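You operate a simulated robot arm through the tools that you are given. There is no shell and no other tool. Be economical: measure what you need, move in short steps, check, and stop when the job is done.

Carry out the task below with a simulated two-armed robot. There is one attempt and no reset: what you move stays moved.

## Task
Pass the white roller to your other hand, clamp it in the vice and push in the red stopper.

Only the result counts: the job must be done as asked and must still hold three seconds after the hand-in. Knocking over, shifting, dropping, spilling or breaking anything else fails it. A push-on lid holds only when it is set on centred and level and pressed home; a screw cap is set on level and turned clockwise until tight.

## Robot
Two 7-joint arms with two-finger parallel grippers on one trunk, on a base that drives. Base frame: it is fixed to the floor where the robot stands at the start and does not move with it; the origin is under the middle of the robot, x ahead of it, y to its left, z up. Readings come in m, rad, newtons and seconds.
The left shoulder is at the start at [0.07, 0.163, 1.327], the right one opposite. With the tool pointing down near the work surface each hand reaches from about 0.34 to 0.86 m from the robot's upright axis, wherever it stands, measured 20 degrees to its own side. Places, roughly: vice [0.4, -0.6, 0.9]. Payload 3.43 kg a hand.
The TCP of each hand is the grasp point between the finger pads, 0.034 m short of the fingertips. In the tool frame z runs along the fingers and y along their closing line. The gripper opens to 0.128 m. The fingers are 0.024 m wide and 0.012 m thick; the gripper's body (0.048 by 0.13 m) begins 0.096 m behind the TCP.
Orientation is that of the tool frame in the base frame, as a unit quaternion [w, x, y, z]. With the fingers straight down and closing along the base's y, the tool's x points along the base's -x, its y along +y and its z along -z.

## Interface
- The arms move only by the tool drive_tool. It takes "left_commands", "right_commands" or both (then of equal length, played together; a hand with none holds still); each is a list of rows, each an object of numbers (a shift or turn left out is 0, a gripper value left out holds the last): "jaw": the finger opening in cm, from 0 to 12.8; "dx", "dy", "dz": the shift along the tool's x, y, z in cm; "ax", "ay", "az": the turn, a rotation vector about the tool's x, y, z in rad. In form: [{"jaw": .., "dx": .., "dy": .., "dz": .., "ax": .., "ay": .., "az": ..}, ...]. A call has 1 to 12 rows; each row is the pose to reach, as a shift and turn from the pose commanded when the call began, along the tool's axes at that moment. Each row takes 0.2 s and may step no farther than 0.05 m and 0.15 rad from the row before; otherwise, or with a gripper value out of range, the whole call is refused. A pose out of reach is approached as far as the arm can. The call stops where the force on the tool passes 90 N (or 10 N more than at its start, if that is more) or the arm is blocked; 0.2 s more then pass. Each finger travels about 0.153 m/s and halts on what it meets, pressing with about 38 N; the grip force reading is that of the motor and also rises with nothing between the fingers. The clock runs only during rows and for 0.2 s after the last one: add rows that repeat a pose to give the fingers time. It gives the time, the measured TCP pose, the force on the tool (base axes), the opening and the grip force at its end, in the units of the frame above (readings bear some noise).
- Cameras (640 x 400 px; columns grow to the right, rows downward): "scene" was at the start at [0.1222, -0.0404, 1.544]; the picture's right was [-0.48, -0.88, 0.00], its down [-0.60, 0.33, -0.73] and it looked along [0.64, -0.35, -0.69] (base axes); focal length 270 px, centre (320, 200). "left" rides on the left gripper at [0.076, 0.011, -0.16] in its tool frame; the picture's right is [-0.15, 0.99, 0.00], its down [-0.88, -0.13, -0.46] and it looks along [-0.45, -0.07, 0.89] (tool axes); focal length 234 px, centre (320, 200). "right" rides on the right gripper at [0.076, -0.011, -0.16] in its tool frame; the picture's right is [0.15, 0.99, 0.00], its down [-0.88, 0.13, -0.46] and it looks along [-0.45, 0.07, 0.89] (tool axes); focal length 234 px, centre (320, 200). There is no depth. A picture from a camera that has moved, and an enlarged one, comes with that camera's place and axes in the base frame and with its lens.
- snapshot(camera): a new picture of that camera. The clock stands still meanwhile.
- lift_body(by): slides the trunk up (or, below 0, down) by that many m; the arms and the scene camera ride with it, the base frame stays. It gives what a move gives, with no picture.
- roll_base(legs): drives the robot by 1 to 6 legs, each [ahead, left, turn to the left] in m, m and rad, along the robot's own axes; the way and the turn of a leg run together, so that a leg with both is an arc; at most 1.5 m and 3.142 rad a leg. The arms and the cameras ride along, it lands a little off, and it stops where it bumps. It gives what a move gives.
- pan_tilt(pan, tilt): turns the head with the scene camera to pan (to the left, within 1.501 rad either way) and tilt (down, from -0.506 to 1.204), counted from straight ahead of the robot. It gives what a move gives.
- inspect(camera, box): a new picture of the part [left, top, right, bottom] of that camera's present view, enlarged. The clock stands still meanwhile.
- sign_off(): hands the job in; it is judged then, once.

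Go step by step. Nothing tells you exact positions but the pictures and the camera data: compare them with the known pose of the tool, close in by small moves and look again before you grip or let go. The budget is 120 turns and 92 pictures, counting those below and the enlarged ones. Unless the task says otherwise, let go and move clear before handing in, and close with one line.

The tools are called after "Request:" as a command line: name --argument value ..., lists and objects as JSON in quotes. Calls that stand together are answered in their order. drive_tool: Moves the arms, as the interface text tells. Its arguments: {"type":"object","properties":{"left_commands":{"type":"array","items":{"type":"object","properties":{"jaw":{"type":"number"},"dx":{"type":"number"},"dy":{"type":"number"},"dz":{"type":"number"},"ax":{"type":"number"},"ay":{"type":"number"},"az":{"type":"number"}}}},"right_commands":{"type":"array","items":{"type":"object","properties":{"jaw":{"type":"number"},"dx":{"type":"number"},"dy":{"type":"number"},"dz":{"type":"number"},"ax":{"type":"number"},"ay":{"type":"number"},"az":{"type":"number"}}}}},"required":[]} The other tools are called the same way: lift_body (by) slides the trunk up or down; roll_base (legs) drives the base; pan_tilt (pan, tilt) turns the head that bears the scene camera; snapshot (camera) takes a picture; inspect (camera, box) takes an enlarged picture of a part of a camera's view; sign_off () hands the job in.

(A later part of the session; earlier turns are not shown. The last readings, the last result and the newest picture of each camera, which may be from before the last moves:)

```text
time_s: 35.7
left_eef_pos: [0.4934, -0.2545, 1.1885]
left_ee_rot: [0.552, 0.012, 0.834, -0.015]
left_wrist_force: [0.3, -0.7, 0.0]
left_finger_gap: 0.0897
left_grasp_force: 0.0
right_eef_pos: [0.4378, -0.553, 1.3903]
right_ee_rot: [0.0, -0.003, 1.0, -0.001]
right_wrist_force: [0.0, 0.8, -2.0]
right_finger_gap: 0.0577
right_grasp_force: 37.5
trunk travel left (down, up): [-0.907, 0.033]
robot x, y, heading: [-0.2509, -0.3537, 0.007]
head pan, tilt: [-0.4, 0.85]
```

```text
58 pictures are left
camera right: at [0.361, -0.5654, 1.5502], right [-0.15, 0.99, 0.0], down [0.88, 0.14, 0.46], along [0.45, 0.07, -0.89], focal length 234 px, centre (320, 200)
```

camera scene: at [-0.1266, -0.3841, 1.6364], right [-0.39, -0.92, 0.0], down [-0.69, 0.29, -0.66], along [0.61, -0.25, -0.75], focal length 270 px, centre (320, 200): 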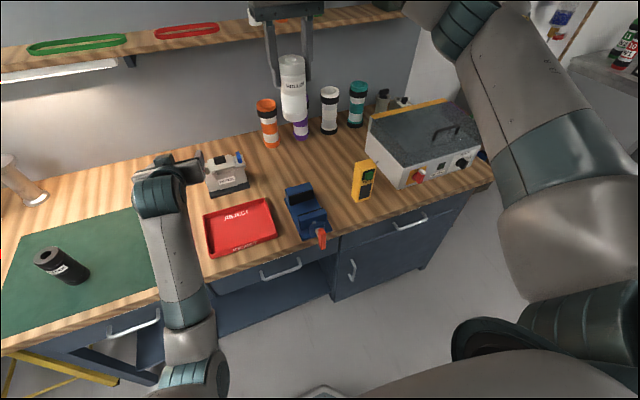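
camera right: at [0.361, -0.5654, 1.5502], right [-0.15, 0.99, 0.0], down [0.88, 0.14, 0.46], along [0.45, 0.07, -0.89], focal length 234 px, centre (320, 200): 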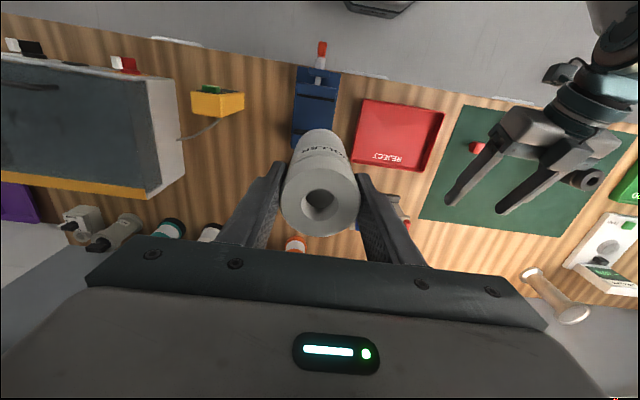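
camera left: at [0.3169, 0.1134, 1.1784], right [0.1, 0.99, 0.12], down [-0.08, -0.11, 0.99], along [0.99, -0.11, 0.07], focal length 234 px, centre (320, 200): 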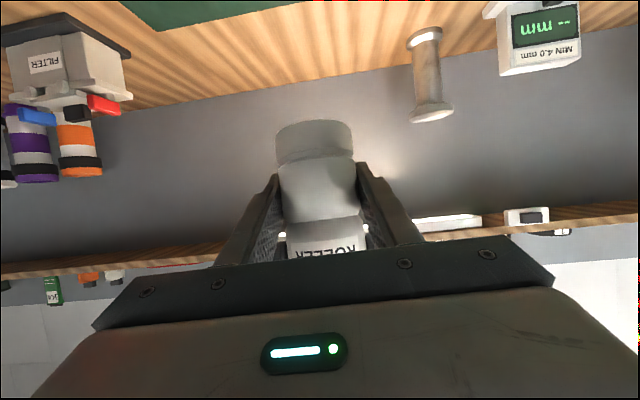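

The vice is in view. I'll zoom in to measure its jaws precisely.

Request:
inspect --camera "scene" --box '[270, 170, 350, 255]'

Request:
inspect --camera "right" --box '[270, 30, 370, 150]'

```text
4.71 times, centred on (310, 212) of scene
camera zoom: at [-0.1266, -0.3841, 1.6364], right [-0.39, -0.92, 0.0], down [-0.69, 0.29, -0.66], along [0.61, -0.25, -0.75], focal length 1270 px, centre (367, 141)
```

zoom: 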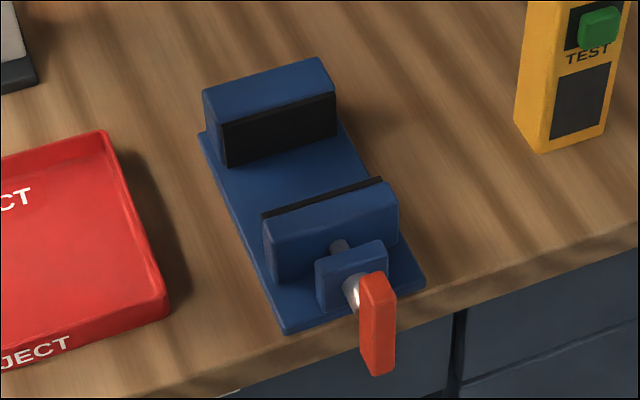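

```text
3.33 times, centred on (320, 90) of right
camera zoom: at [0.361, -0.5654, 1.5502], right [-0.15, 0.99, 0.0], down [0.88, 0.14, 0.46], along [0.45, 0.07, -0.89], focal length 781 px, centre (320, 567)
```

zoom: 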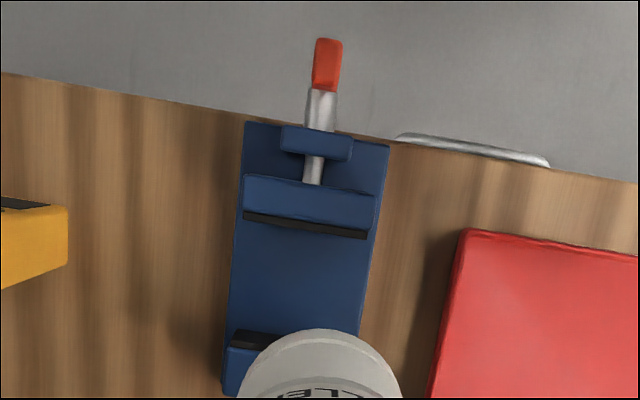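

From two views the vice is square to the base axes: fixed pad face x≈0.497, moving pad x≈0.405, centre y≈-0.569, and jaw tops z≈0.94. I'll bring the roller over a point near the fixed jaw, stop above the jaws and check.

Request:
drive_tool --right_commands '[{"dx": -2.45, "dy": -1.65}, {"dx": -2.45, "dy": -1.65, "dz": 4.5}, {"dx": -2.45, "dy": -1.65, "dz": 9}, {"dx": -2.45, "dy": -1.65, "dz": 13.5}, {"dx": -2.45, "dy": -1.65, "dz": 18}, {"dx": -2.45, "dy": -1.65, "dz": 22.5}, {"dx": -2.45, "dy": -1.65, "dz": 27}, {"dx": -2.45, "dy": -1.65, "dz": 30}, {"dx": -2.45, "dy": -1.65, "dz": 30}]'

Request:
inspect --camera "scene" --box '[240, 130, 380, 260]'

Request:
snapshot --camera "right"

```text
time_s: 37.7
left_eef_pos: [0.4932, -0.2569, 1.1877]
left_ee_rot: [0.552, 0.012, 0.834, -0.016]
left_wrist_force: [0.0, 1.0, 0.1]
left_finger_gap: 0.0902
left_grasp_force: 0.1
right_eef_pos: [0.4624, -0.5709, 1.0898]
right_ee_rot: [0.0, -0.003, 1.0, 0.0]
right_wrist_force: [-0.1, 0.0, -2.0]
right_finger_gap: 0.0575
right_grasp_force: 38.1
trunk travel left (down, up): [-0.907, 0.033]
robot x, y, heading: [-0.2464, -0.3537, 0.006]
head pan, tilt: [-0.4, 0.85]
```

```text
3.08 times, centred on (310, 195) of scene
camera zoom: at [-0.1271, -0.3843, 1.6364], right [-0.39, -0.92, 0.0], down [-0.69, 0.29, -0.66], along [0.61, -0.25, -0.75], focal length 831 px, centre (351, 215)
```

zoom: 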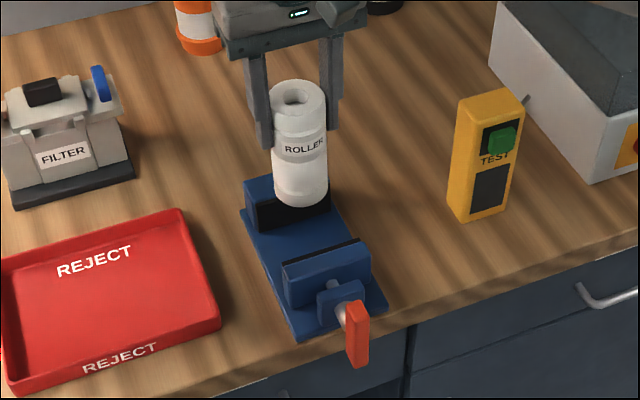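

```text
54 pictures are left
camera right: at [0.3855, -0.5832, 1.2496], right [-0.15, 0.99, 0.0], down [0.88, 0.13, 0.46], along [0.45, 0.07, -0.89], focal length 234 px, centre (320, 200)
```

right: 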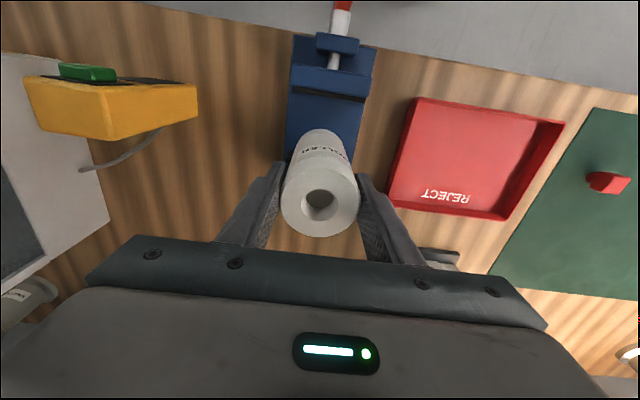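

The scene camera puts the roller at x≈0.473, about 10 mm further out than I intended, so I'll shift back 13 mm and lower it between the jaws.

Request:
drive_tool --right_commands '[{"dx": 1.3}, {"dx": 1.3, "dz": 2.5}, {"dx": 1.3, "dz": 4.5}, {"dx": 1.3, "dz": 6.5}, {"dx": 1.3, "dz": 7}, {"dx": 1.3, "dz": 7}]'

Request:
inspect --camera "scene" --box '[260, 140, 360, 250]'

```text
time_s: 39.1
left_eef_pos: [0.4925, -0.2558, 1.1878]
left_ee_rot: [0.551, 0.011, 0.834, -0.015]
left_wrist_force: [-0.2, 0.5, 0.6]
left_finger_gap: 0.0902
left_grasp_force: 0.1
right_eef_pos: [0.4497, -0.5715, 1.0206]
right_ee_rot: [0.0, -0.003, 1.0, 0.0]
right_wrist_force: [-0.1, -0.3, -1.5]
right_finger_gap: 0.0577
right_grasp_force: 37.7
trunk travel left (down, up): [-0.907, 0.033]
robot x, y, heading: [-0.2482, -0.3527, 0.007]
head pan, tilt: [-0.4, 0.85]
```

```text
3.64 times, centred on (310, 195) of scene
camera zoom: at [-0.1266, -0.3842, 1.6363], right [-0.39, -0.92, 0.0], down [-0.69, 0.29, -0.66], along [0.61, -0.25, -0.75], focal length 982 px, centre (356, 218)
```

zoom: 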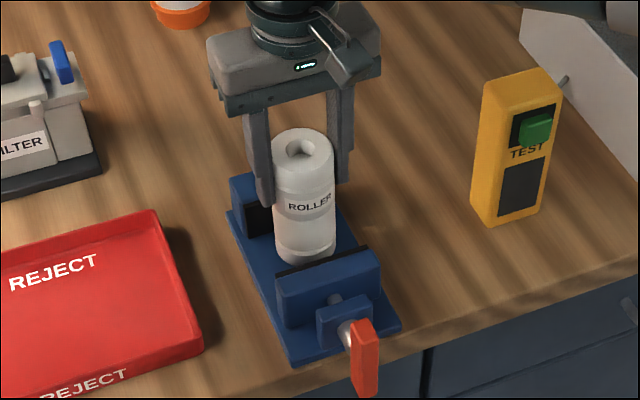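

It sits well between the jaws with space on both sides. I'll lower it gently until it touches.

Request:
drive_tool --right_commands '[{"dz": 0.4}, {"dz": 0.8}, {"dz": 1.2}, {"dz": 1.2}]'

```text
time_s: 40.1
left_eef_pos: [0.4924, -0.2557, 1.1867]
left_ee_rot: [0.552, 0.012, 0.834, -0.016]
left_wrist_force: [-0.1, -0.3, -0.3]
left_finger_gap: 0.0898
left_grasp_force: 0.1
right_eef_pos: [0.4489, -0.5704, 1.0097]
right_ee_rot: [0.0, -0.003, 1.0, 0.0]
right_wrist_force: [0.7, 0.0, -3.1]
right_finger_gap: 0.0574
right_grasp_force: 37.7
trunk travel left (down, up): [-0.907, 0.033]
robot x, y, heading: [-0.2467, -0.3552, 0.006]
head pan, tilt: [-0.4, 0.85]
```

Request:
drive_tool --right_commands '[{"dz": 0.3}, {"dz": 0.6}, {"dz": 0.6}]'

Request:
inspect --camera "scene" --box '[260, 140, 360, 250]'

```text
time_s: 40.9
left_eef_pos: [0.4916, -0.2568, 1.1889]
left_ee_rot: [0.552, 0.011, 0.834, -0.016]
left_wrist_force: [-0.7, -0.1, -0.1]
left_finger_gap: 0.0896
left_grasp_force: 0.0
right_eef_pos: [0.4481, -0.5699, 1.005]
right_ee_rot: [0.001, -0.003, 1.0, 0.0]
right_wrist_force: [-1.0, -0.7, 9.3]
right_finger_gap: 0.0571
right_grasp_force: 38.3
trunk travel left (down, up): [-0.907, 0.033]
robot x, y, heading: [-0.2528, -0.3565, 0.008]
head pan, tilt: [-0.4, 0.85]
```

```text
3.64 times, centred on (310, 195) of scene
camera zoom: at [-0.1281, -0.384, 1.6366], right [-0.39, -0.92, 0.0], down [-0.69, 0.29, -0.66], along [0.61, -0.25, -0.75], focal length 982 px, centre (356, 218)
```

zoom: 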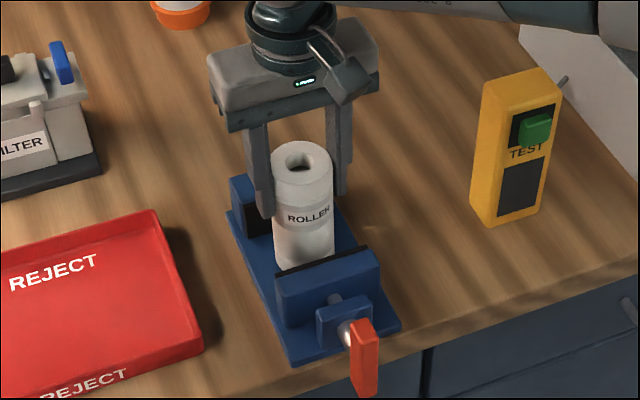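

It's seated, with 9 N of contact force. I'll open the right hand and raise it.

Request:
drive_tool --right_commands '[{"dz": -0.1, "jaw": 9}, {"dz": -0.1, "jaw": 9}, {"dz": -0.1, "jaw": 9}, {"dz": -3}, {"dz": -7}, {"dz": -11}, {"dz": -15}, {"dz": -19}, {"dz": -19}]'

Request:
snapshot --camera "right"

Request:
inspect --camera "scene" --box '[260, 150, 360, 260]'

```text
time_s: 42.9
left_eef_pos: [0.4926, -0.257, 1.1873]
left_ee_rot: [0.552, 0.012, 0.834, -0.015]
left_wrist_force: [-0.1, 0.4, 0.2]
left_finger_gap: 0.0898
left_grasp_force: 0.0
right_eef_pos: [0.4478, -0.5702, 1.1925]
right_ee_rot: [0.0, -0.002, 1.0, 0.0]
right_wrist_force: [0.3, 0.0, -1.1]
right_finger_gap: 0.09
right_grasp_force: 0.1
trunk travel left (down, up): [-0.907, 0.033]
robot x, y, heading: [-0.2464, -0.3488, 0.001]
head pan, tilt: [-0.4, 0.85]
```

```text
51 pictures are left
camera right: at [0.3724, -0.5819, 1.3531], right [-0.15, 0.99, 0.0], down [0.88, 0.14, 0.46], along [0.45, 0.07, -0.89], focal length 234 px, centre (320, 200)
```

right: 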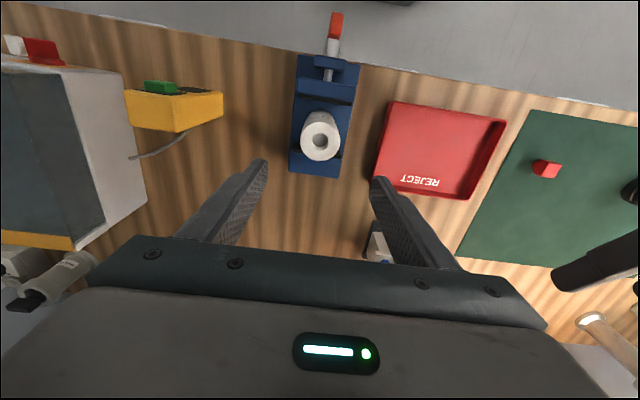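

```text
3.64 times, centred on (310, 205) of scene
camera zoom: at [-0.1265, -0.3844, 1.6363], right [-0.39, -0.92, 0.0], down [-0.69, 0.29, -0.66], along [0.61, -0.25, -0.75], focal length 982 px, centre (356, 182)
```

zoom: 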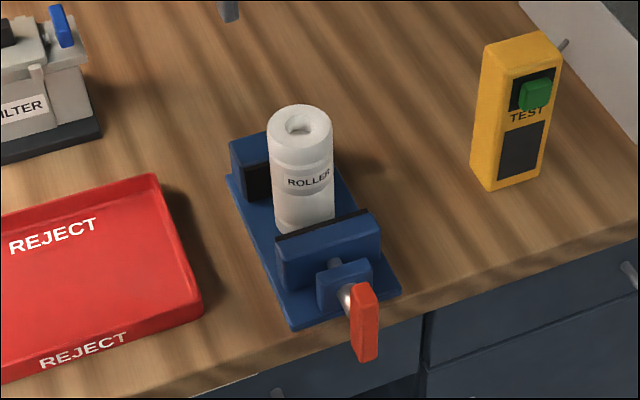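

The roller stands free in the vice. The handle is a vertical bar at about (0.305, -0.569, 0.91) on a screw along x, and clockwise seen from the robot closes it. I'll back up, lower the trunk, and point the right hand forward to turn it.

Request:
roll_base --legs '[[-0.32, -0.02, 0]]'

Request:
drive_tool --right_commands '[{"ay": -0.14}, {"ay": -0.28}, {"ay": -0.42}, {"ay": -0.56}, {"ay": -0.7}, {"ay": -0.84}, {"ay": -0.98}, {"ay": -1.12}, {"ay": -1.26}, {"ay": -1.4}, {"ay": -1.4}]'

Request:
snapshot --camera "scene"

```text
time_s: 45.0
left_eef_pos: [0.1764, -0.2748, 1.1862]
left_ee_rot: [0.551, 0.01, 0.834, -0.014]
left_wrist_force: [0.9, -0.3, -0.7]
left_finger_gap: 0.09
left_grasp_force: 0.0
right_eef_pos: [0.1347, -0.5888, 1.1921]
right_ee_rot: [-0.002, -0.006, 1.0, 0.0]
right_wrist_force: [-1.1, -0.4, -0.3]
right_finger_gap: 0.09
right_grasp_force: 0.0
trunk travel left (down, up): [-0.907, 0.033]
robot x, y, heading: [-0.567, -0.3793, 0.01]
head pan, tilt: [-0.4, 0.85]
```

```text
time_s: 47.4
left_eef_pos: [0.175, -0.2727, 1.1878]
left_ee_rot: [0.553, 0.01, 0.833, -0.014]
left_wrist_force: [0.7, -1.3, 0.1]
left_finger_gap: 0.0902
left_grasp_force: 0.0
right_eef_pos: [0.1322, -0.5803, 1.1955]
right_ee_rot: [0.487, -0.008, 0.874, 0.006]
right_wrist_force: [-0.4, -0.2, -0.1]
right_finger_gap: 0.0902
right_grasp_force: 0.1
right hand out of reach, approached as far as the arm can: row 8, 9, 10, 11
trunk travel left (down, up): [-0.907, 0.033]
robot x, y, heading: [-0.5682, -0.3788, 0.009]
head pan, tilt: [-0.4, 0.85]
```

```text
49 pictures are left
camera scene: at [-0.444, -0.4053, 1.6364], right [-0.38, -0.92, 0.0], down [-0.69, 0.29, -0.66], along [0.61, -0.25, -0.75], focal length 270 px, centre (320, 200)
```

scene: 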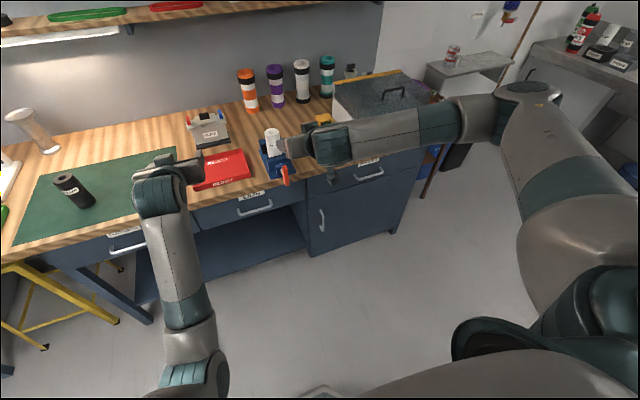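

The wrist ran out at 58° of tilt while the arm was folded. Extending further with the shoulder lower should help, so I'll lower the trunk and then try straightening out.

Request:
lift_body --by -0.28

Request:
drive_tool --right_commands '[{"ay": -0.1}, {"ay": -0.2}, {"ay": -0.3}, {"ay": -0.4}, {"ay": -0.5, "ax": 0.01}, {"ay": -0.55, "ax": 0.01}, {"ay": -0.55, "ax": 0.01}]'

Request:
snapshot --camera "scene"

Request:
snapshot --camera "right"

```text
time_s: 50.2
left_eef_pos: [0.1753, -0.275, 0.9092]
left_ee_rot: [0.552, 0.011, 0.834, -0.015]
left_wrist_force: [0.8, 0.4, 0.1]
left_finger_gap: 0.09
left_grasp_force: 0.1
right_eef_pos: [0.1321, -0.582, 0.9143]
right_ee_rot: [0.488, -0.008, 0.873, 0.005]
right_wrist_force: [0.4, 1.3, -0.1]
right_finger_gap: 0.0901
right_grasp_force: 0.0
trunk travel left (down, up): [-0.627, 0.313]
robot x, y, heading: [-0.5649, -0.3736, 0.011]
head pan, tilt: [-0.4, 0.85]
```

```text
time_s: 51.8
left_eef_pos: [0.1742, -0.2753, 0.9075]
left_ee_rot: [0.552, 0.01, 0.834, -0.014]
left_wrist_force: [-0.8, 0.2, 0.0]
left_finger_gap: 0.0902
left_grasp_force: 0.0
right_eef_pos: [0.133, -0.582, 0.9154]
right_ee_rot: [0.487, -0.006, 0.873, 0.004]
right_wrist_force: [-0.6, 0.4, 0.1]
right_finger_gap: 0.0901
right_grasp_force: 0.0
right hand out of reach, approached as far as the arm can: row 1, 2, 3, 4, 5, 6, 7
trunk travel left (down, up): [-0.627, 0.313]
robot x, y, heading: [-0.566, -0.3766, 0.007]
head pan, tilt: [-0.4, 0.85]
```

```text
48 pictures are left
camera scene: at [-0.4442, -0.406, 1.3564], right [-0.38, -0.92, 0.0], down [-0.69, 0.29, -0.66], along [0.61, -0.25, -0.75], focal length 270 px, centre (320, 200)
```

scene: 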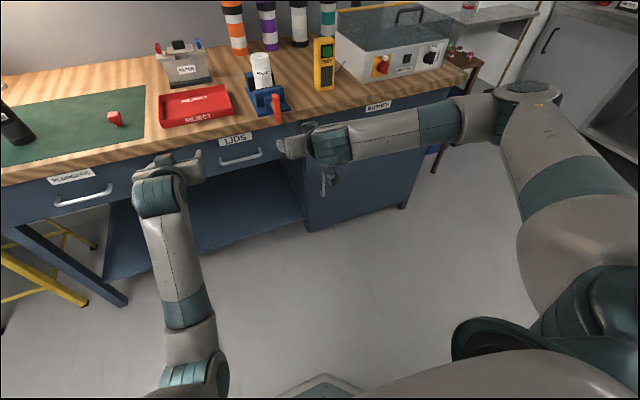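

```text
47 pictures are left
camera right: at [-0.0434, -0.5959, 0.9344], right [-0.09, 0.99, -0.12], down [0.07, 0.13, 0.99], along [0.99, 0.08, -0.08], focal length 234 px, centre (320, 200)
```

right: 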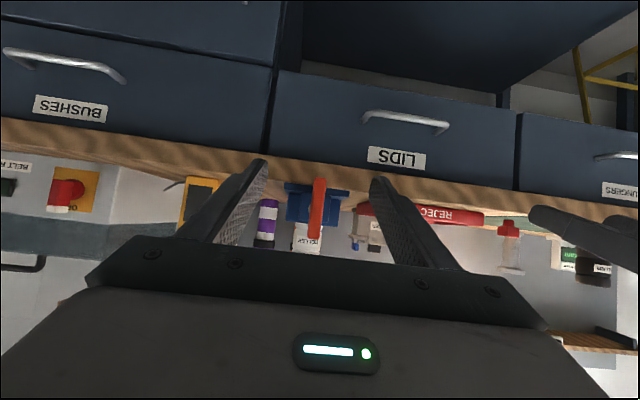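

I have a clear view of the handle: bar centre about (0.30, -0.572, 0.918), about 9 cm long and vertical. Since the wrist can't go fully horizontal, I'll close the fingers and use them as a peg to crank the bar clockwise; first I'll bring them to the left of its upper half.

Request:
drive_tool --right_commands '[{"jaw": 0, "dx": -2.1, "dy": 2.5, "dz": -1.3}, {"dx": -4.17, "dy": 5, "dz": -2.57}, {"dx": -4.17, "dy": 5, "dz": -2.57}, {"dx": -6, "dy": 5, "dz": 0.4}, {"dx": -8, "dy": 5, "dz": 3.6}, {"dx": -10, "dy": 5, "dz": 6.8}, {"dx": -11.3, "dy": 5, "dz": 9}, {"dx": -11.3, "dy": 5, "dz": 9}]'

Request:
snapshot --camera "right"

Request:
inspect --camera "scene" --box '[210, 40, 350, 190]'

```text
time_s: 53.6
left_eef_pos: [0.1742, -0.2736, 0.9075]
left_ee_rot: [0.552, 0.009, 0.834, -0.013]
left_wrist_force: [-0.1, -0.4, -0.6]
left_finger_gap: 0.0899
left_grasp_force: 0.0
right_eef_pos: [0.2678, -0.5295, 0.9642]
right_ee_rot: [0.487, -0.007, 0.873, 0.006]
right_wrist_force: [0.1, -0.7, 0.2]
right_finger_gap: 0.0002
right_grasp_force: 32.8
trunk travel left (down, up): [-0.627, 0.313]
robot x, y, heading: [-0.566, -0.3789, 0.011]
head pan, tilt: [-0.4, 0.85]
```

```text
46 pictures are left
camera right: at [0.092, -0.5434, 0.984], right [-0.09, 0.99, -0.12], down [0.07, 0.13, 0.99], along [0.99, 0.08, -0.08], focal length 234 px, centre (320, 200)
```

right: 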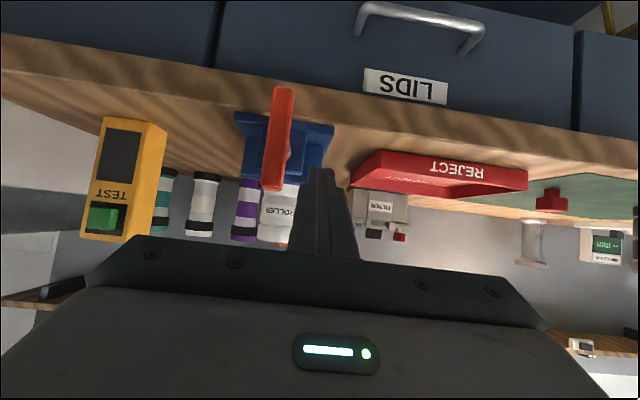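

```text
2.67 times, centred on (280, 115) of scene
camera zoom: at [-0.4445, -0.4062, 1.3564], right [-0.38, -0.92, 0.0], down [-0.69, 0.29, -0.66], along [0.61, -0.25, -0.75], focal length 720 px, centre (427, 427)
```

zoom: 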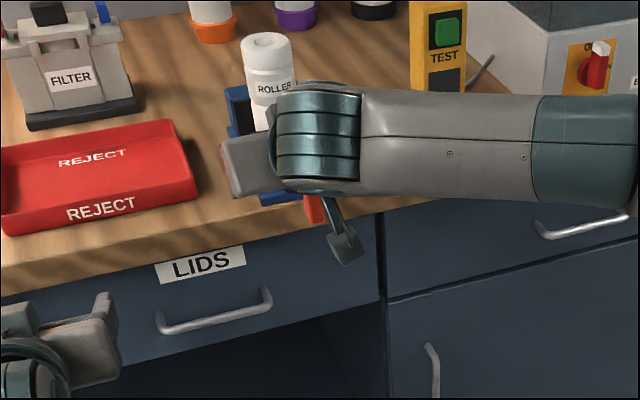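

The peg is left of the bar's upper half, as intended. I'll go 12 mm further in and push clockwise through about 70°, then check the response.

Request:
drive_tool --right_commands '[{"dx": -0.63, "dz": 1.02}, {"dy": -2.15, "dx": -0.59, "dz": 1.05}, {"dy": -3.16, "dx": -1.0, "dz": 0.79}, {"dy": -4.27, "dx": -1.14, "dz": 0.71}, {"dy": -5.37, "dx": -0.99, "dz": 0.8}, {"dy": -6.38, "dx": -0.57, "dz": 1.06}, {"dy": -6.38, "dx": -0.57, "dz": 1.06}]'

Request:
snapshot --camera "right"

```text
time_s: 55.2
left_eef_pos: [0.1739, -0.2745, 0.908]
left_ee_rot: [0.552, 0.009, 0.834, -0.014]
left_wrist_force: [-0.2, 0.3, -0.4]
left_finger_gap: 0.0899
left_grasp_force: 0.0
right_eef_pos: [0.2815, -0.5935, 0.9651]
right_ee_rot: [0.488, -0.007, 0.873, 0.004]
right_wrist_force: [1.0, 5.3, 5.7]
right_finger_gap: 0.0002
right_grasp_force: 32.9
trunk travel left (down, up): [-0.627, 0.313]
robot x, y, heading: [-0.5669, -0.3759, 0.0]
head pan, tilt: [-0.4, 0.85]
```

```text
44 pictures are left
camera right: at [0.1053, -0.6073, 0.984], right [-0.09, 0.99, -0.12], down [0.07, 0.13, 0.99], along [0.99, 0.08, -0.08], focal length 234 px, centre (320, 200)
```

right: 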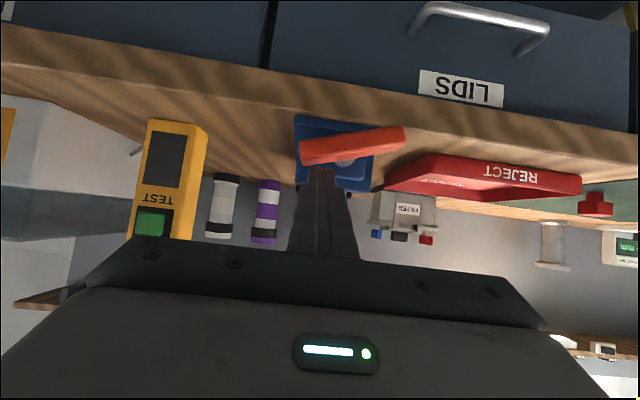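

The handle turned about 75° with a light push of about 8 N. I'll continue cranking to about 170°, following in +x as the screw advances.

Request:
drive_tool --right_commands '[{"dy": -0.81, "dx": 0.5, "dz": 0.66}, {"dy": -1.37, "dx": 1.27, "dz": 1.25}, {"dy": -1.61, "dx": 2.09, "dz": 1.99}, {"dy": -1.51, "dx": 2.99, "dz": 2.67}, {"dy": -1.09, "dx": 3.76, "dz": 3.38}, {"dy": -0.39, "dx": 4.44, "dz": 3.92}, {"dy": -0.39, "dx": 4.44, "dz": 3.92}]'

Request:
snapshot --camera "right"

```text
time_s: 56.8
left_eef_pos: [0.1679, -0.2814, 0.9155]
left_ee_rot: [0.555, 0.012, 0.832, -0.014]
left_wrist_force: [0.0, -0.4, 0.1]
left_finger_gap: 0.09
left_grasp_force: 0.1
right_eef_pos: [0.2889, -0.6082, 0.9213]
right_ee_rot: [0.498, -0.001, 0.867, 0.001]
right_wrist_force: [-17.2, -40.1, 53.3]
right_finger_gap: 0.0
right_grasp_force: 32.7
trunk travel left (down, up): [-0.627, 0.313]
robot x, y, heading: [-0.5687, -0.3761, 0.007]
head pan, tilt: [-0.4, 0.85]
```

```text
43 pictures are left
camera right: at [0.1108, -0.6199, 0.9371], right [-0.08, 0.99, -0.12], down [0.05, 0.13, 0.99], along [1.0, 0.07, -0.06], focal length 234 px, centre (320, 200)
```

right: 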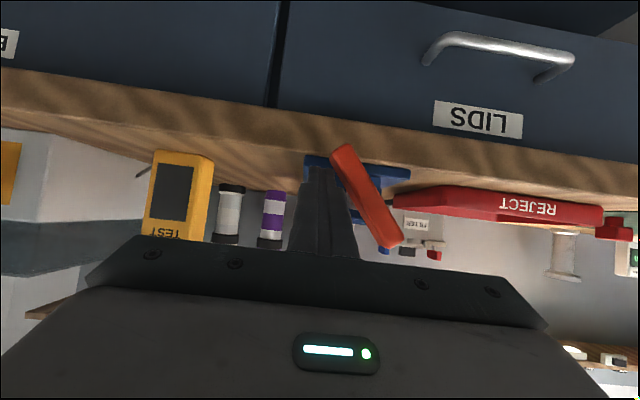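

The handle is at about 150° and now resists with about 65 N, so it may be tight. I'll ease off and look at the jaw.

Request:
drive_tool --right_commands '[{"dy": -1.5, "dx": -1, "dz": -0.6}, {"dy": -3, "dx": -2, "dz": -2}, {"dy": -4, "dx": -3, "dz": -6}, {"dy": -4, "dx": 0, "dz": -10}, {"dy": -4, "dx": 0, "dz": -10}]'

Request:
inspect --camera "scene" --box '[220, 30, 320, 140]'

Request:
snapshot --camera "right"

```text
time_s: 58.0
left_eef_pos: [0.1759, -0.2744, 0.9065]
left_ee_rot: [0.552, 0.009, 0.834, -0.014]
left_wrist_force: [0.4, -0.1, -0.3]
left_finger_gap: 0.0899
left_grasp_force: 0.1
right_eef_pos: [0.2054, -0.6367, 0.956]
right_ee_rot: [0.487, -0.008, 0.874, 0.006]
right_wrist_force: [0.2, 0.6, -0.1]
right_finger_gap: 0.0001
right_grasp_force: 32.6
trunk travel left (down, up): [-0.627, 0.313]
robot x, y, heading: [-0.564, -0.3734, 0.008]
head pan, tilt: [-0.4, 0.85]
```

```text
3.64 times, centred on (270, 85) of scene
camera zoom: at [-0.4438, -0.4055, 1.3563], right [-0.38, -0.92, 0.0], down [-0.7, 0.29, -0.66], along [0.61, -0.25, -0.75], focal length 982 px, centre (502, 618)
```

zoom: 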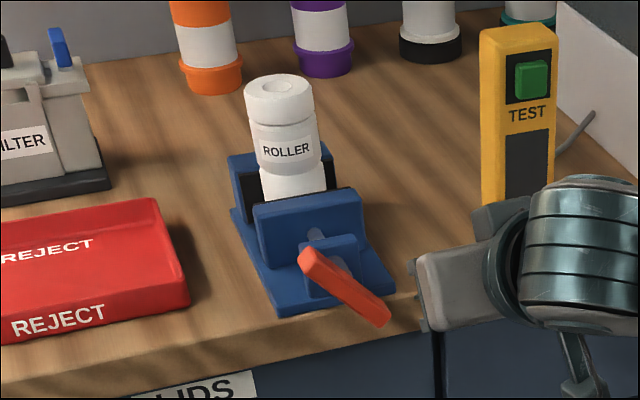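

```text
41 pictures are left
camera right: at [0.0298, -0.6521, 0.9754], right [-0.1, 0.99, -0.12], down [0.07, 0.13, 0.99], along [0.99, 0.09, -0.09], focal length 234 px, centre (320, 200)
```

right: 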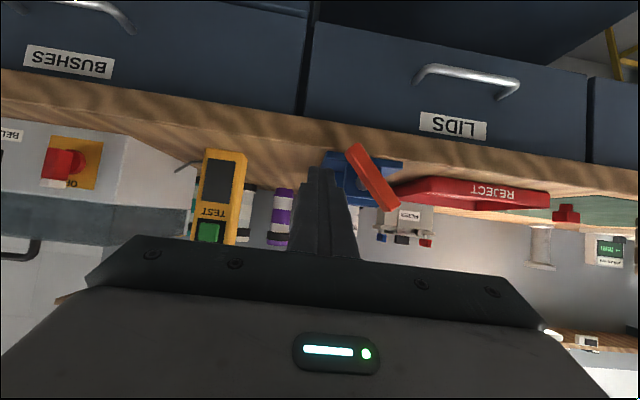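

The moving jaw has advanced onto the roller. I'll give one more firm push to be sure it's tight.

Request:
drive_tool --right_commands '[{"dx": -1.5, "dz": 2}, {"dx": -3, "dz": 4}, {"dy": 1, "dx": -2, "dz": 8}, {"dy": 2.5, "dx": -1, "dz": 9.4}, {"dy": 4, "dx": 0, "dz": 10}, {"dy": 4.94, "dx": 0.53, "dz": 10.32}, {"dy": 4.94, "dx": 0.53, "dz": 10.32}]'

Request:
snapshot --camera "right"

```text
time_s: 59.6
left_eef_pos: [0.1725, -0.282, 0.9126]
left_ee_rot: [0.554, 0.013, 0.833, -0.013]
left_wrist_force: [0.1, -0.4, 0.0]
left_finger_gap: 0.0901
left_grasp_force: 0.0
right_eef_pos: [0.2935, -0.6106, 0.9156]
right_ee_rot: [0.498, 0.004, 0.867, -0.003]
right_wrist_force: [15.8, -55.7, 50.6]
right_finger_gap: 0.0
right_grasp_force: 32.6
trunk travel left (down, up): [-0.627, 0.313]
robot x, y, heading: [-0.5641, -0.3743, 0.006]
head pan, tilt: [-0.4, 0.85]
```

```text
40 pictures are left
camera right: at [0.1163, -0.6194, 0.9304], right [-0.07, 0.99, -0.13], down [0.05, 0.13, 0.99], along [1.0, 0.06, -0.06], focal length 234 px, centre (320, 200)
```

right: 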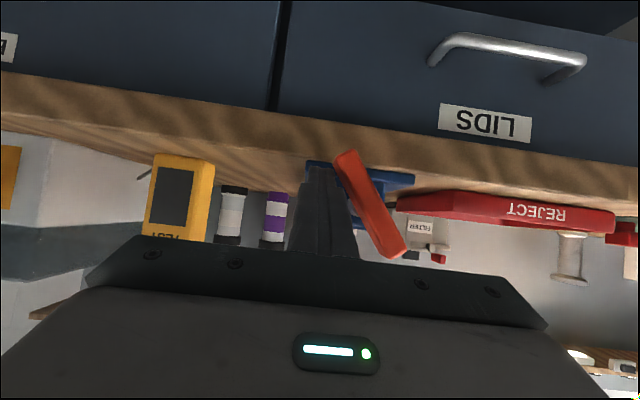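

The handle no longer moves at 75 N, so the vice is tight. I'll retreat, raise the trunk, return the hand to vertical, and look down at the clamp.

Request:
drive_tool --right_commands '[{"dy": -2, "dx": -1, "dz": -0.6}, {"dy": -4, "dx": -2, "dz": -2}, {"dy": -5, "dx": -3, "dz": -6}, {"dy": -5, "dx": -2, "dz": -10}, {"dy": -5, "dx": -1, "dz": -13}, {"dy": -5, "dx": -1, "dz": -13}]'

Request:
lift_body --by 0.28

Request:
drive_tool --right_commands '[{"ay": 0.13}, {"ay": 0.26}, {"ay": 0.39}, {"ay": 0.52}, {"ay": 0.65}, {"ay": 0.78}, {"ay": 0.91}, {"ay": 1.02, "jaw": 6}, {"ay": 1.02, "jaw": 6}]'

Request:
snapshot --camera "scene"

```text
time_s: 61.0
left_eef_pos: [0.1755, -0.2747, 0.9079]
left_ee_rot: [0.551, 0.009, 0.834, -0.014]
left_wrist_force: [-0.2, 0.3, -1.1]
left_finger_gap: 0.0898
left_grasp_force: 0.0
right_eef_pos: [0.1846, -0.6395, 0.9743]
right_ee_rot: [0.486, -0.007, 0.874, 0.005]
right_wrist_force: [0.0, 0.1, 0.4]
right_finger_gap: 0.0
right_grasp_force: 33.4
trunk travel left (down, up): [-0.627, 0.313]
robot x, y, heading: [-0.5642, -0.3745, 0.008]
head pan, tilt: [-0.4, 0.85]
```

```text
time_s: 63.9
left_eef_pos: [0.1766, -0.2745, 1.1876]
left_ee_rot: [0.552, 0.011, 0.834, -0.015]
left_wrist_force: [-0.3, -0.6, 0.0]
left_finger_gap: 0.09
left_grasp_force: 0.1
right_eef_pos: [0.1836, -0.6393, 1.2544]
right_ee_rot: [0.487, -0.007, 0.873, 0.005]
right_wrist_force: [-0.5, 0.0, 0.4]
right_finger_gap: 0.0003
right_grasp_force: 33.0
trunk travel left (down, up): [-0.907, 0.033]
robot x, y, heading: [-0.5706, -0.3745, 0.011]
head pan, tilt: [-0.4, 0.85]
```

```text
time_s: 65.8
left_eef_pos: [0.1748, -0.2752, 1.1881]
left_ee_rot: [0.552, 0.01, 0.834, -0.014]
left_wrist_force: [-0.2, -0.5, -0.6]
left_finger_gap: 0.09
left_grasp_force: 0.0
right_eef_pos: [0.1847, -0.64, 1.2551]
right_ee_rot: [-0.002, -0.008, 1.0, 0.002]
right_wrist_force: [-0.8, 0.2, -0.1]
right_finger_gap: 0.0598
right_grasp_force: 0.0
trunk travel left (down, up): [-0.907, 0.033]
robot x, y, heading: [-0.5656, -0.3759, 0.007]
head pan, tilt: [-0.4, 0.85]
```

```text
39 pictures are left
camera scene: at [-0.4446, -0.4066, 1.6364], right [-0.38, -0.92, 0.0], down [-0.69, 0.29, -0.66], along [0.61, -0.25, -0.75], focal length 270 px, centre (320, 200)
```

scene: 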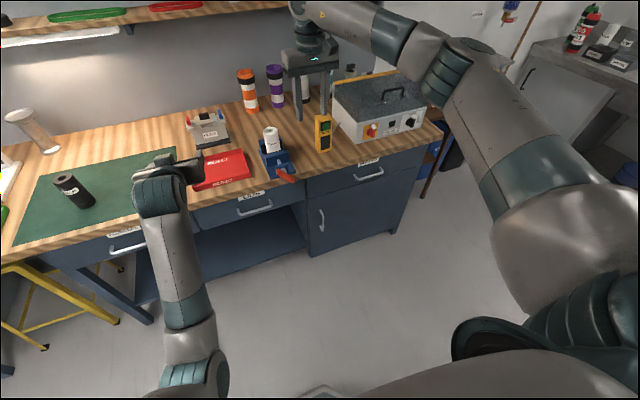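

The clamp looks good. I'll move the left hand out of the way to the left, then drive in for the stopper.

Request:
drive_tool --left_commands '[{"dy": 3, "ay": 0.1}, {"dy": 6, "ay": 0.2}, {"dy": 9, "ay": 0.3}, {"dy": 12, "ay": 0.4}, {"dy": 15, "ay": 0.5}, {"dy": 18, "ay": 0.6}, {"dy": 21, "ay": 0.7}, {"dy": 24, "ay": 0.8}, {"dy": 27, "ay": 0.9}, {"dy": 30, "ay": 1.0}, {"dy": 32, "ay": 1.0}]' --right_commands '[{"dy": 3}, {"dy": 6}, {"dy": 9}, {"dy": 12}, {"dy": 15}, {"dy": 18}, {"dy": 20}, {"dy": 20}, {"dy": 20}, {"dy": 20}, {"dy": 20}]'

Request:
roll_base --legs '[[0.34, 0.08, 0]]'

Request:
snapshot --camera "scene"

Request:
snapshot --camera "right"

```text
time_s: 68.2
left_eef_pos: [0.1863, 0.0468, 1.1836]
left_ee_rot: [0.084, 0.016, 0.996, -0.009]
left_wrist_force: [-0.3, 0.6, 0.1]
left_finger_gap: 0.0901
left_grasp_force: 0.1
right_eef_pos: [0.1796, -0.4403, 1.2562]
right_ee_rot: [-0.001, -0.009, 1.0, 0.001]
right_wrist_force: [-1.0, -0.1, -0.4]
right_finger_gap: 0.0599
right_grasp_force: 0.1
trunk travel left (down, up): [-0.907, 0.033]
robot x, y, heading: [-0.5681, -0.3769, 0.007]
head pan, tilt: [-0.4, 0.85]
```

```text
time_s: 70.5
left_eef_pos: [0.5303, 0.1284, 1.1837]
left_ee_rot: [0.086, 0.014, 0.996, -0.007]
left_wrist_force: [0.3, 0.6, 0.8]
left_finger_gap: 0.0899
left_grasp_force: 0.1
right_eef_pos: [0.5249, -0.3569, 1.2562]
right_ee_rot: [0.0, -0.01, 1.0, 0.0]
right_wrist_force: [0.7, 0.3, -0.5]
right_finger_gap: 0.0601
right_grasp_force: 0.1
trunk travel left (down, up): [-0.907, 0.033]
robot x, y, heading: [-0.2214, -0.2961, 0.011]
head pan, tilt: [-0.4, 0.85]
```

```text
38 pictures are left
camera scene: at [-0.0995, -0.324, 1.6366], right [-0.38, -0.93, 0.0], down [-0.69, 0.29, -0.66], along [0.61, -0.25, -0.75], focal length 270 px, centre (320, 200)
```

scene: 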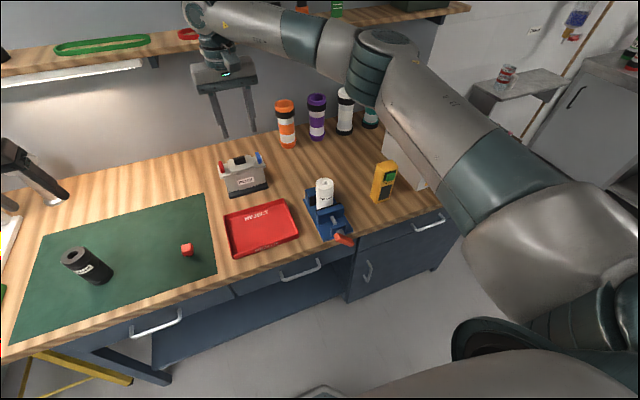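

```text
37 pictures are left
camera right: at [0.4491, -0.3698, 1.4166], right [-0.17, 0.99, 0.0], down [0.88, 0.15, 0.46], along [0.45, 0.08, -0.89], focal length 234 px, centre (320, 200)
```

right: 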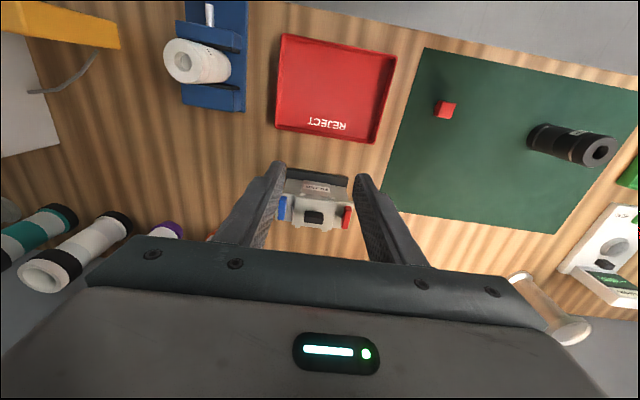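

The stopper shows at about (0.46, -0.107). I'll move the right hand above it for a closer look.

Request:
drive_tool --right_commands '[{"dx": 1, "dy": 4}, {"dx": 2, "dy": 8}, {"dx": 3, "dy": 12}, {"dx": 4, "dy": 16}, {"dx": 5, "dy": 20}, {"dx": 6, "dy": 24}, {"dx": 6.9, "dy": 24.9, "dz": 4}, {"dx": 6.9, "dy": 24.9, "dz": 8}, {"dx": 6.9, "dy": 24.9, "dz": 12}, {"dx": 6.9, "dy": 24.9, "dz": 16}, {"dx": 6.9, "dy": 24.9, "dz": 17.6}, {"dx": 6.9, "dy": 24.9, "dz": 17.6}]'

Request:
snapshot --camera "right"

Request:
inspect --camera "scene" --box '[150, 215, 230, 275]'

```text
time_s: 73.2
left_eef_pos: [0.5321, 0.1291, 1.1828]
left_ee_rot: [0.085, 0.015, 0.996, -0.008]
left_wrist_force: [-0.3, 0.2, -0.1]
left_finger_gap: 0.09
left_grasp_force: 0.2
right_eef_pos: [0.4518, -0.1081, 1.0806]
right_ee_rot: [-0.001, -0.009, 1.0, 0.001]
right_wrist_force: [0.6, 0.6, 0.1]
right_finger_gap: 0.0598
right_grasp_force: 0.0
trunk travel left (down, up): [-0.907, 0.033]
robot x, y, heading: [-0.2196, -0.2909, 0.007]
head pan, tilt: [-0.4, 0.85]
```

```text
36 pictures are left
camera right: at [0.3768, -0.1219, 1.2404], right [-0.17, 0.99, 0.0], down [0.88, 0.15, 0.45], along [0.45, 0.08, -0.89], focal length 234 px, centre (320, 200)
```

right: 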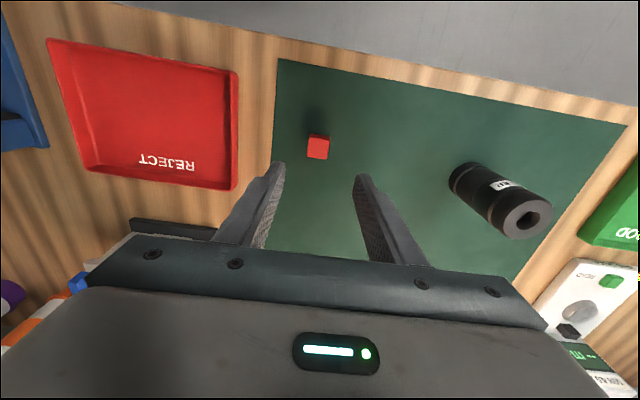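

```text
6.67 times, centred on (190, 245) of scene
camera zoom: at [-0.0975, -0.3231, 1.6364], right [-0.38, -0.93, 0.0], down [-0.7, 0.28, -0.66], along [0.61, -0.25, -0.75], focal length 1800 px, centre (1187, -100)
```

zoom: 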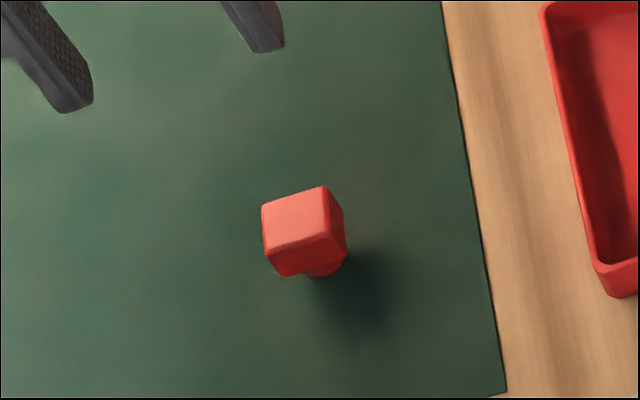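

The stopper is an axis-aligned cube of about 27 mm centred at about (0.460, -0.108), with its plug pointing down. I'll descend so the fingertips sit just above the cube's underside, and grip.

Request:
drive_tool --right_commands '[{"dx": -0.82, "dy": -0.05, "az": 0.018}, {"dx": -0.82, "dy": -0.05, "dz": 4, "az": 0.018}, {"dx": -0.82, "dy": -0.05, "dz": 8, "az": 0.018}, {"dx": -0.82, "dy": -0.05, "dz": 11, "az": 0.018}, {"dx": -0.82, "dy": -0.05, "dz": 11, "az": 0.018}]'

Request:
snapshot --camera "right"

Request:
inspect --camera "scene" --box '[150, 205, 230, 265]'

```text
time_s: 74.3
left_eef_pos: [0.5329, 0.1283, 1.1824]
left_ee_rot: [0.084, 0.015, 0.996, -0.008]
left_wrist_force: [-0.2, 0.6, 0.3]
left_finger_gap: 0.0898
left_grasp_force: 0.0
right_eef_pos: [0.459, -0.119, 0.9691]
right_ee_rot: [0.0, 0.0, 1.0, 0.003]
right_wrist_force: [-0.2, 0.3, 0.0]
right_finger_gap: 0.06
right_grasp_force: 0.1
right hand out of reach, approached as far as the arm can: row 4, 5
trunk travel left (down, up): [-0.907, 0.033]
robot x, y, heading: [-0.2196, -0.295, 0.008]
head pan, tilt: [-0.4, 0.85]
```

```text
34 pictures are left
camera right: at [0.3837, -0.1317, 1.1303], right [-0.15, 0.99, 0.0], down [0.88, 0.13, 0.46], along [0.45, 0.07, -0.89], focal length 234 px, centre (320, 200)
```

right: 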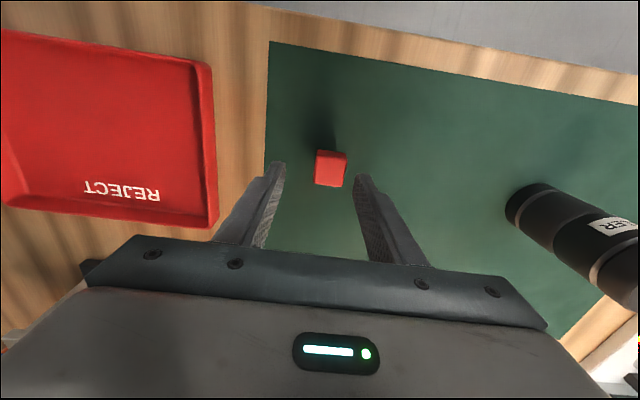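

```text
6.67 times, centred on (190, 235) of scene
camera zoom: at [-0.097, -0.3236, 1.6363], right [-0.38, -0.93, 0.0], down [-0.7, 0.29, -0.66], along [0.61, -0.25, -0.75], focal length 1800 px, centre (1187, -33)
```

zoom: 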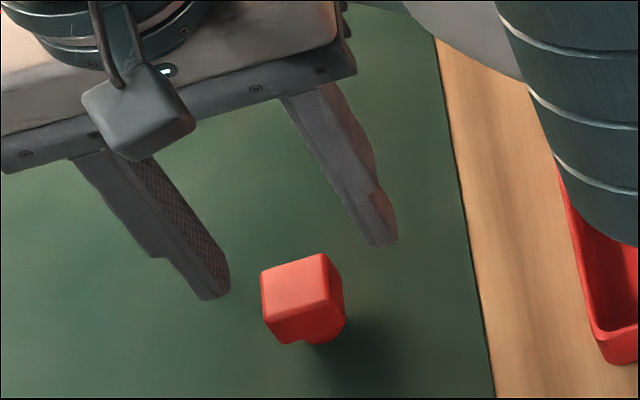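

The right arm is at its cross-body limit here. I'll raise the hand, shift the base left 0.18 m, and approach again.

Request:
drive_tool --right_commands '[{"dz": -4}, {"dz": -8}, {"dz": -11}, {"dz": -11}]'

Request:
roll_base --legs '[[0, 0.18, 0]]'

Request:
drive_tool --right_commands '[{"dy": -4}, {"dy": -8}, {"dy": -12}, {"dy": -16}, {"dy": -17}, {"dy": -17}]'

Request:
snapshot --camera "right"

```text
time_s: 75.3
left_eef_pos: [0.5337, 0.1289, 1.182]
left_ee_rot: [0.084, 0.014, 0.996, -0.007]
left_wrist_force: [0.0, -1.3, -0.2]
left_finger_gap: 0.09
left_grasp_force: 0.1
right_eef_pos: [0.4586, -0.1182, 1.0817]
right_ee_rot: [-0.001, -0.002, 1.0, 0.001]
right_wrist_force: [-0.9, -0.1, -0.1]
right_finger_gap: 0.0599
right_grasp_force: 0.0
trunk travel left (down, up): [-0.907, 0.033]
robot x, y, heading: [-0.22, -0.2909, 0.017]
head pan, tilt: [-0.4, 0.85]
```

```text
time_s: 76.9
left_eef_pos: [0.5303, 0.3054, 1.1838]
left_ee_rot: [0.085, 0.015, 0.996, -0.006]
left_wrist_force: [0.6, -0.2, -0.4]
left_finger_gap: 0.0903
left_grasp_force: 0.2
right_eef_pos: [0.4578, 0.0598, 1.0834]
right_ee_rot: [0.0, -0.001, 1.0, 0.002]
right_wrist_force: [0.5, 1.1, 0.1]
right_finger_gap: 0.0599
right_grasp_force: 0.0
trunk travel left (down, up): [-0.907, 0.033]
robot x, y, heading: [-0.2228, -0.1197, 0.011]
head pan, tilt: [-0.4, 0.85]
```

```text
time_s: 78.3
left_eef_pos: [0.5302, 0.3102, 1.1835]
left_ee_rot: [0.084, 0.014, 0.996, -0.008]
left_wrist_force: [-0.5, 0.2, -0.4]
left_finger_gap: 0.09
left_grasp_force: 0.1
right_eef_pos: [0.4569, -0.1079, 1.0823]
right_ee_rot: [-0.001, -0.002, 1.0, 0.001]
right_wrist_force: [0.6, -0.2, 0.1]
right_finger_gap: 0.06
right_grasp_force: 0.1
trunk travel left (down, up): [-0.907, 0.033]
robot x, y, heading: [-0.2217, -0.1137, 0.008]
head pan, tilt: [-0.4, 0.85]
```

```text
32 pictures are left
camera right: at [0.3815, -0.1195, 1.2421], right [-0.15, 0.99, 0.0], down [0.88, 0.13, 0.45], along [0.45, 0.07, -0.89], focal length 234 px, centre (320, 200)
```

right: 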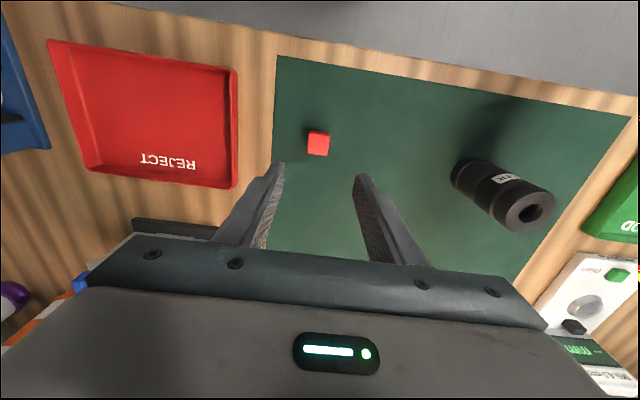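

Request:
drive_tool --right_commands '[{"dx": -0.2, "dy": -0.1, "dz": 4}, {"dx": -0.2, "dy": -0.1, "dz": 8}, {"dx": -0.2, "dy": -0.1, "dz": 11.5}, {"dx": -0.2, "dy": -0.1, "dz": 11.5}]'

Request:
snapshot --camera "right"

Request:
inspect --camera "scene" --box '[225, 200, 345, 290]'

```text
time_s: 79.3
left_eef_pos: [0.5304, 0.3083, 1.1838]
left_ee_rot: [0.084, 0.015, 0.996, -0.008]
left_wrist_force: [-0.2, 0.3, 0.2]
left_finger_gap: 0.09
left_grasp_force: 0.1
right_eef_pos: [0.4599, -0.1096, 0.9679]
right_ee_rot: [-0.002, -0.001, 1.0, 0.001]
right_wrist_force: [-0.1, -0.4, 0.3]
right_finger_gap: 0.0599
right_grasp_force: 0.1
trunk travel left (down, up): [-0.907, 0.033]
robot x, y, heading: [-0.2214, -0.1144, 0.01]
head pan, tilt: [-0.4, 0.85]
```

```text
31 pictures are left
camera right: at [0.3838, -0.121, 1.1273], right [-0.15, 0.99, 0.0], down [0.88, 0.13, 0.45], along [0.45, 0.07, -0.89], focal length 234 px, centre (320, 200)
```

right: 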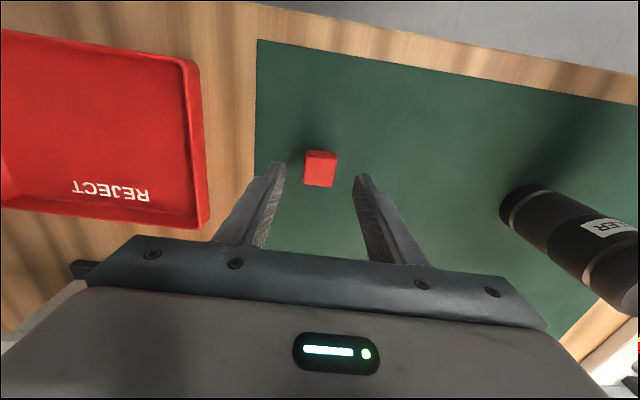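

```text
4.44 times, centred on (285, 245) of scene
camera zoom: at [-0.099, -0.144, 1.6364], right [-0.38, -0.93, 0.0], down [-0.7, 0.28, -0.66], along [0.61, -0.25, -0.75], focal length 1200 px, centre (476, 0)
```

zoom: 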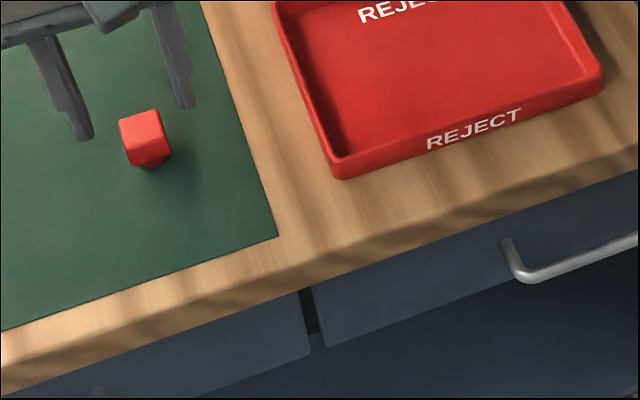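

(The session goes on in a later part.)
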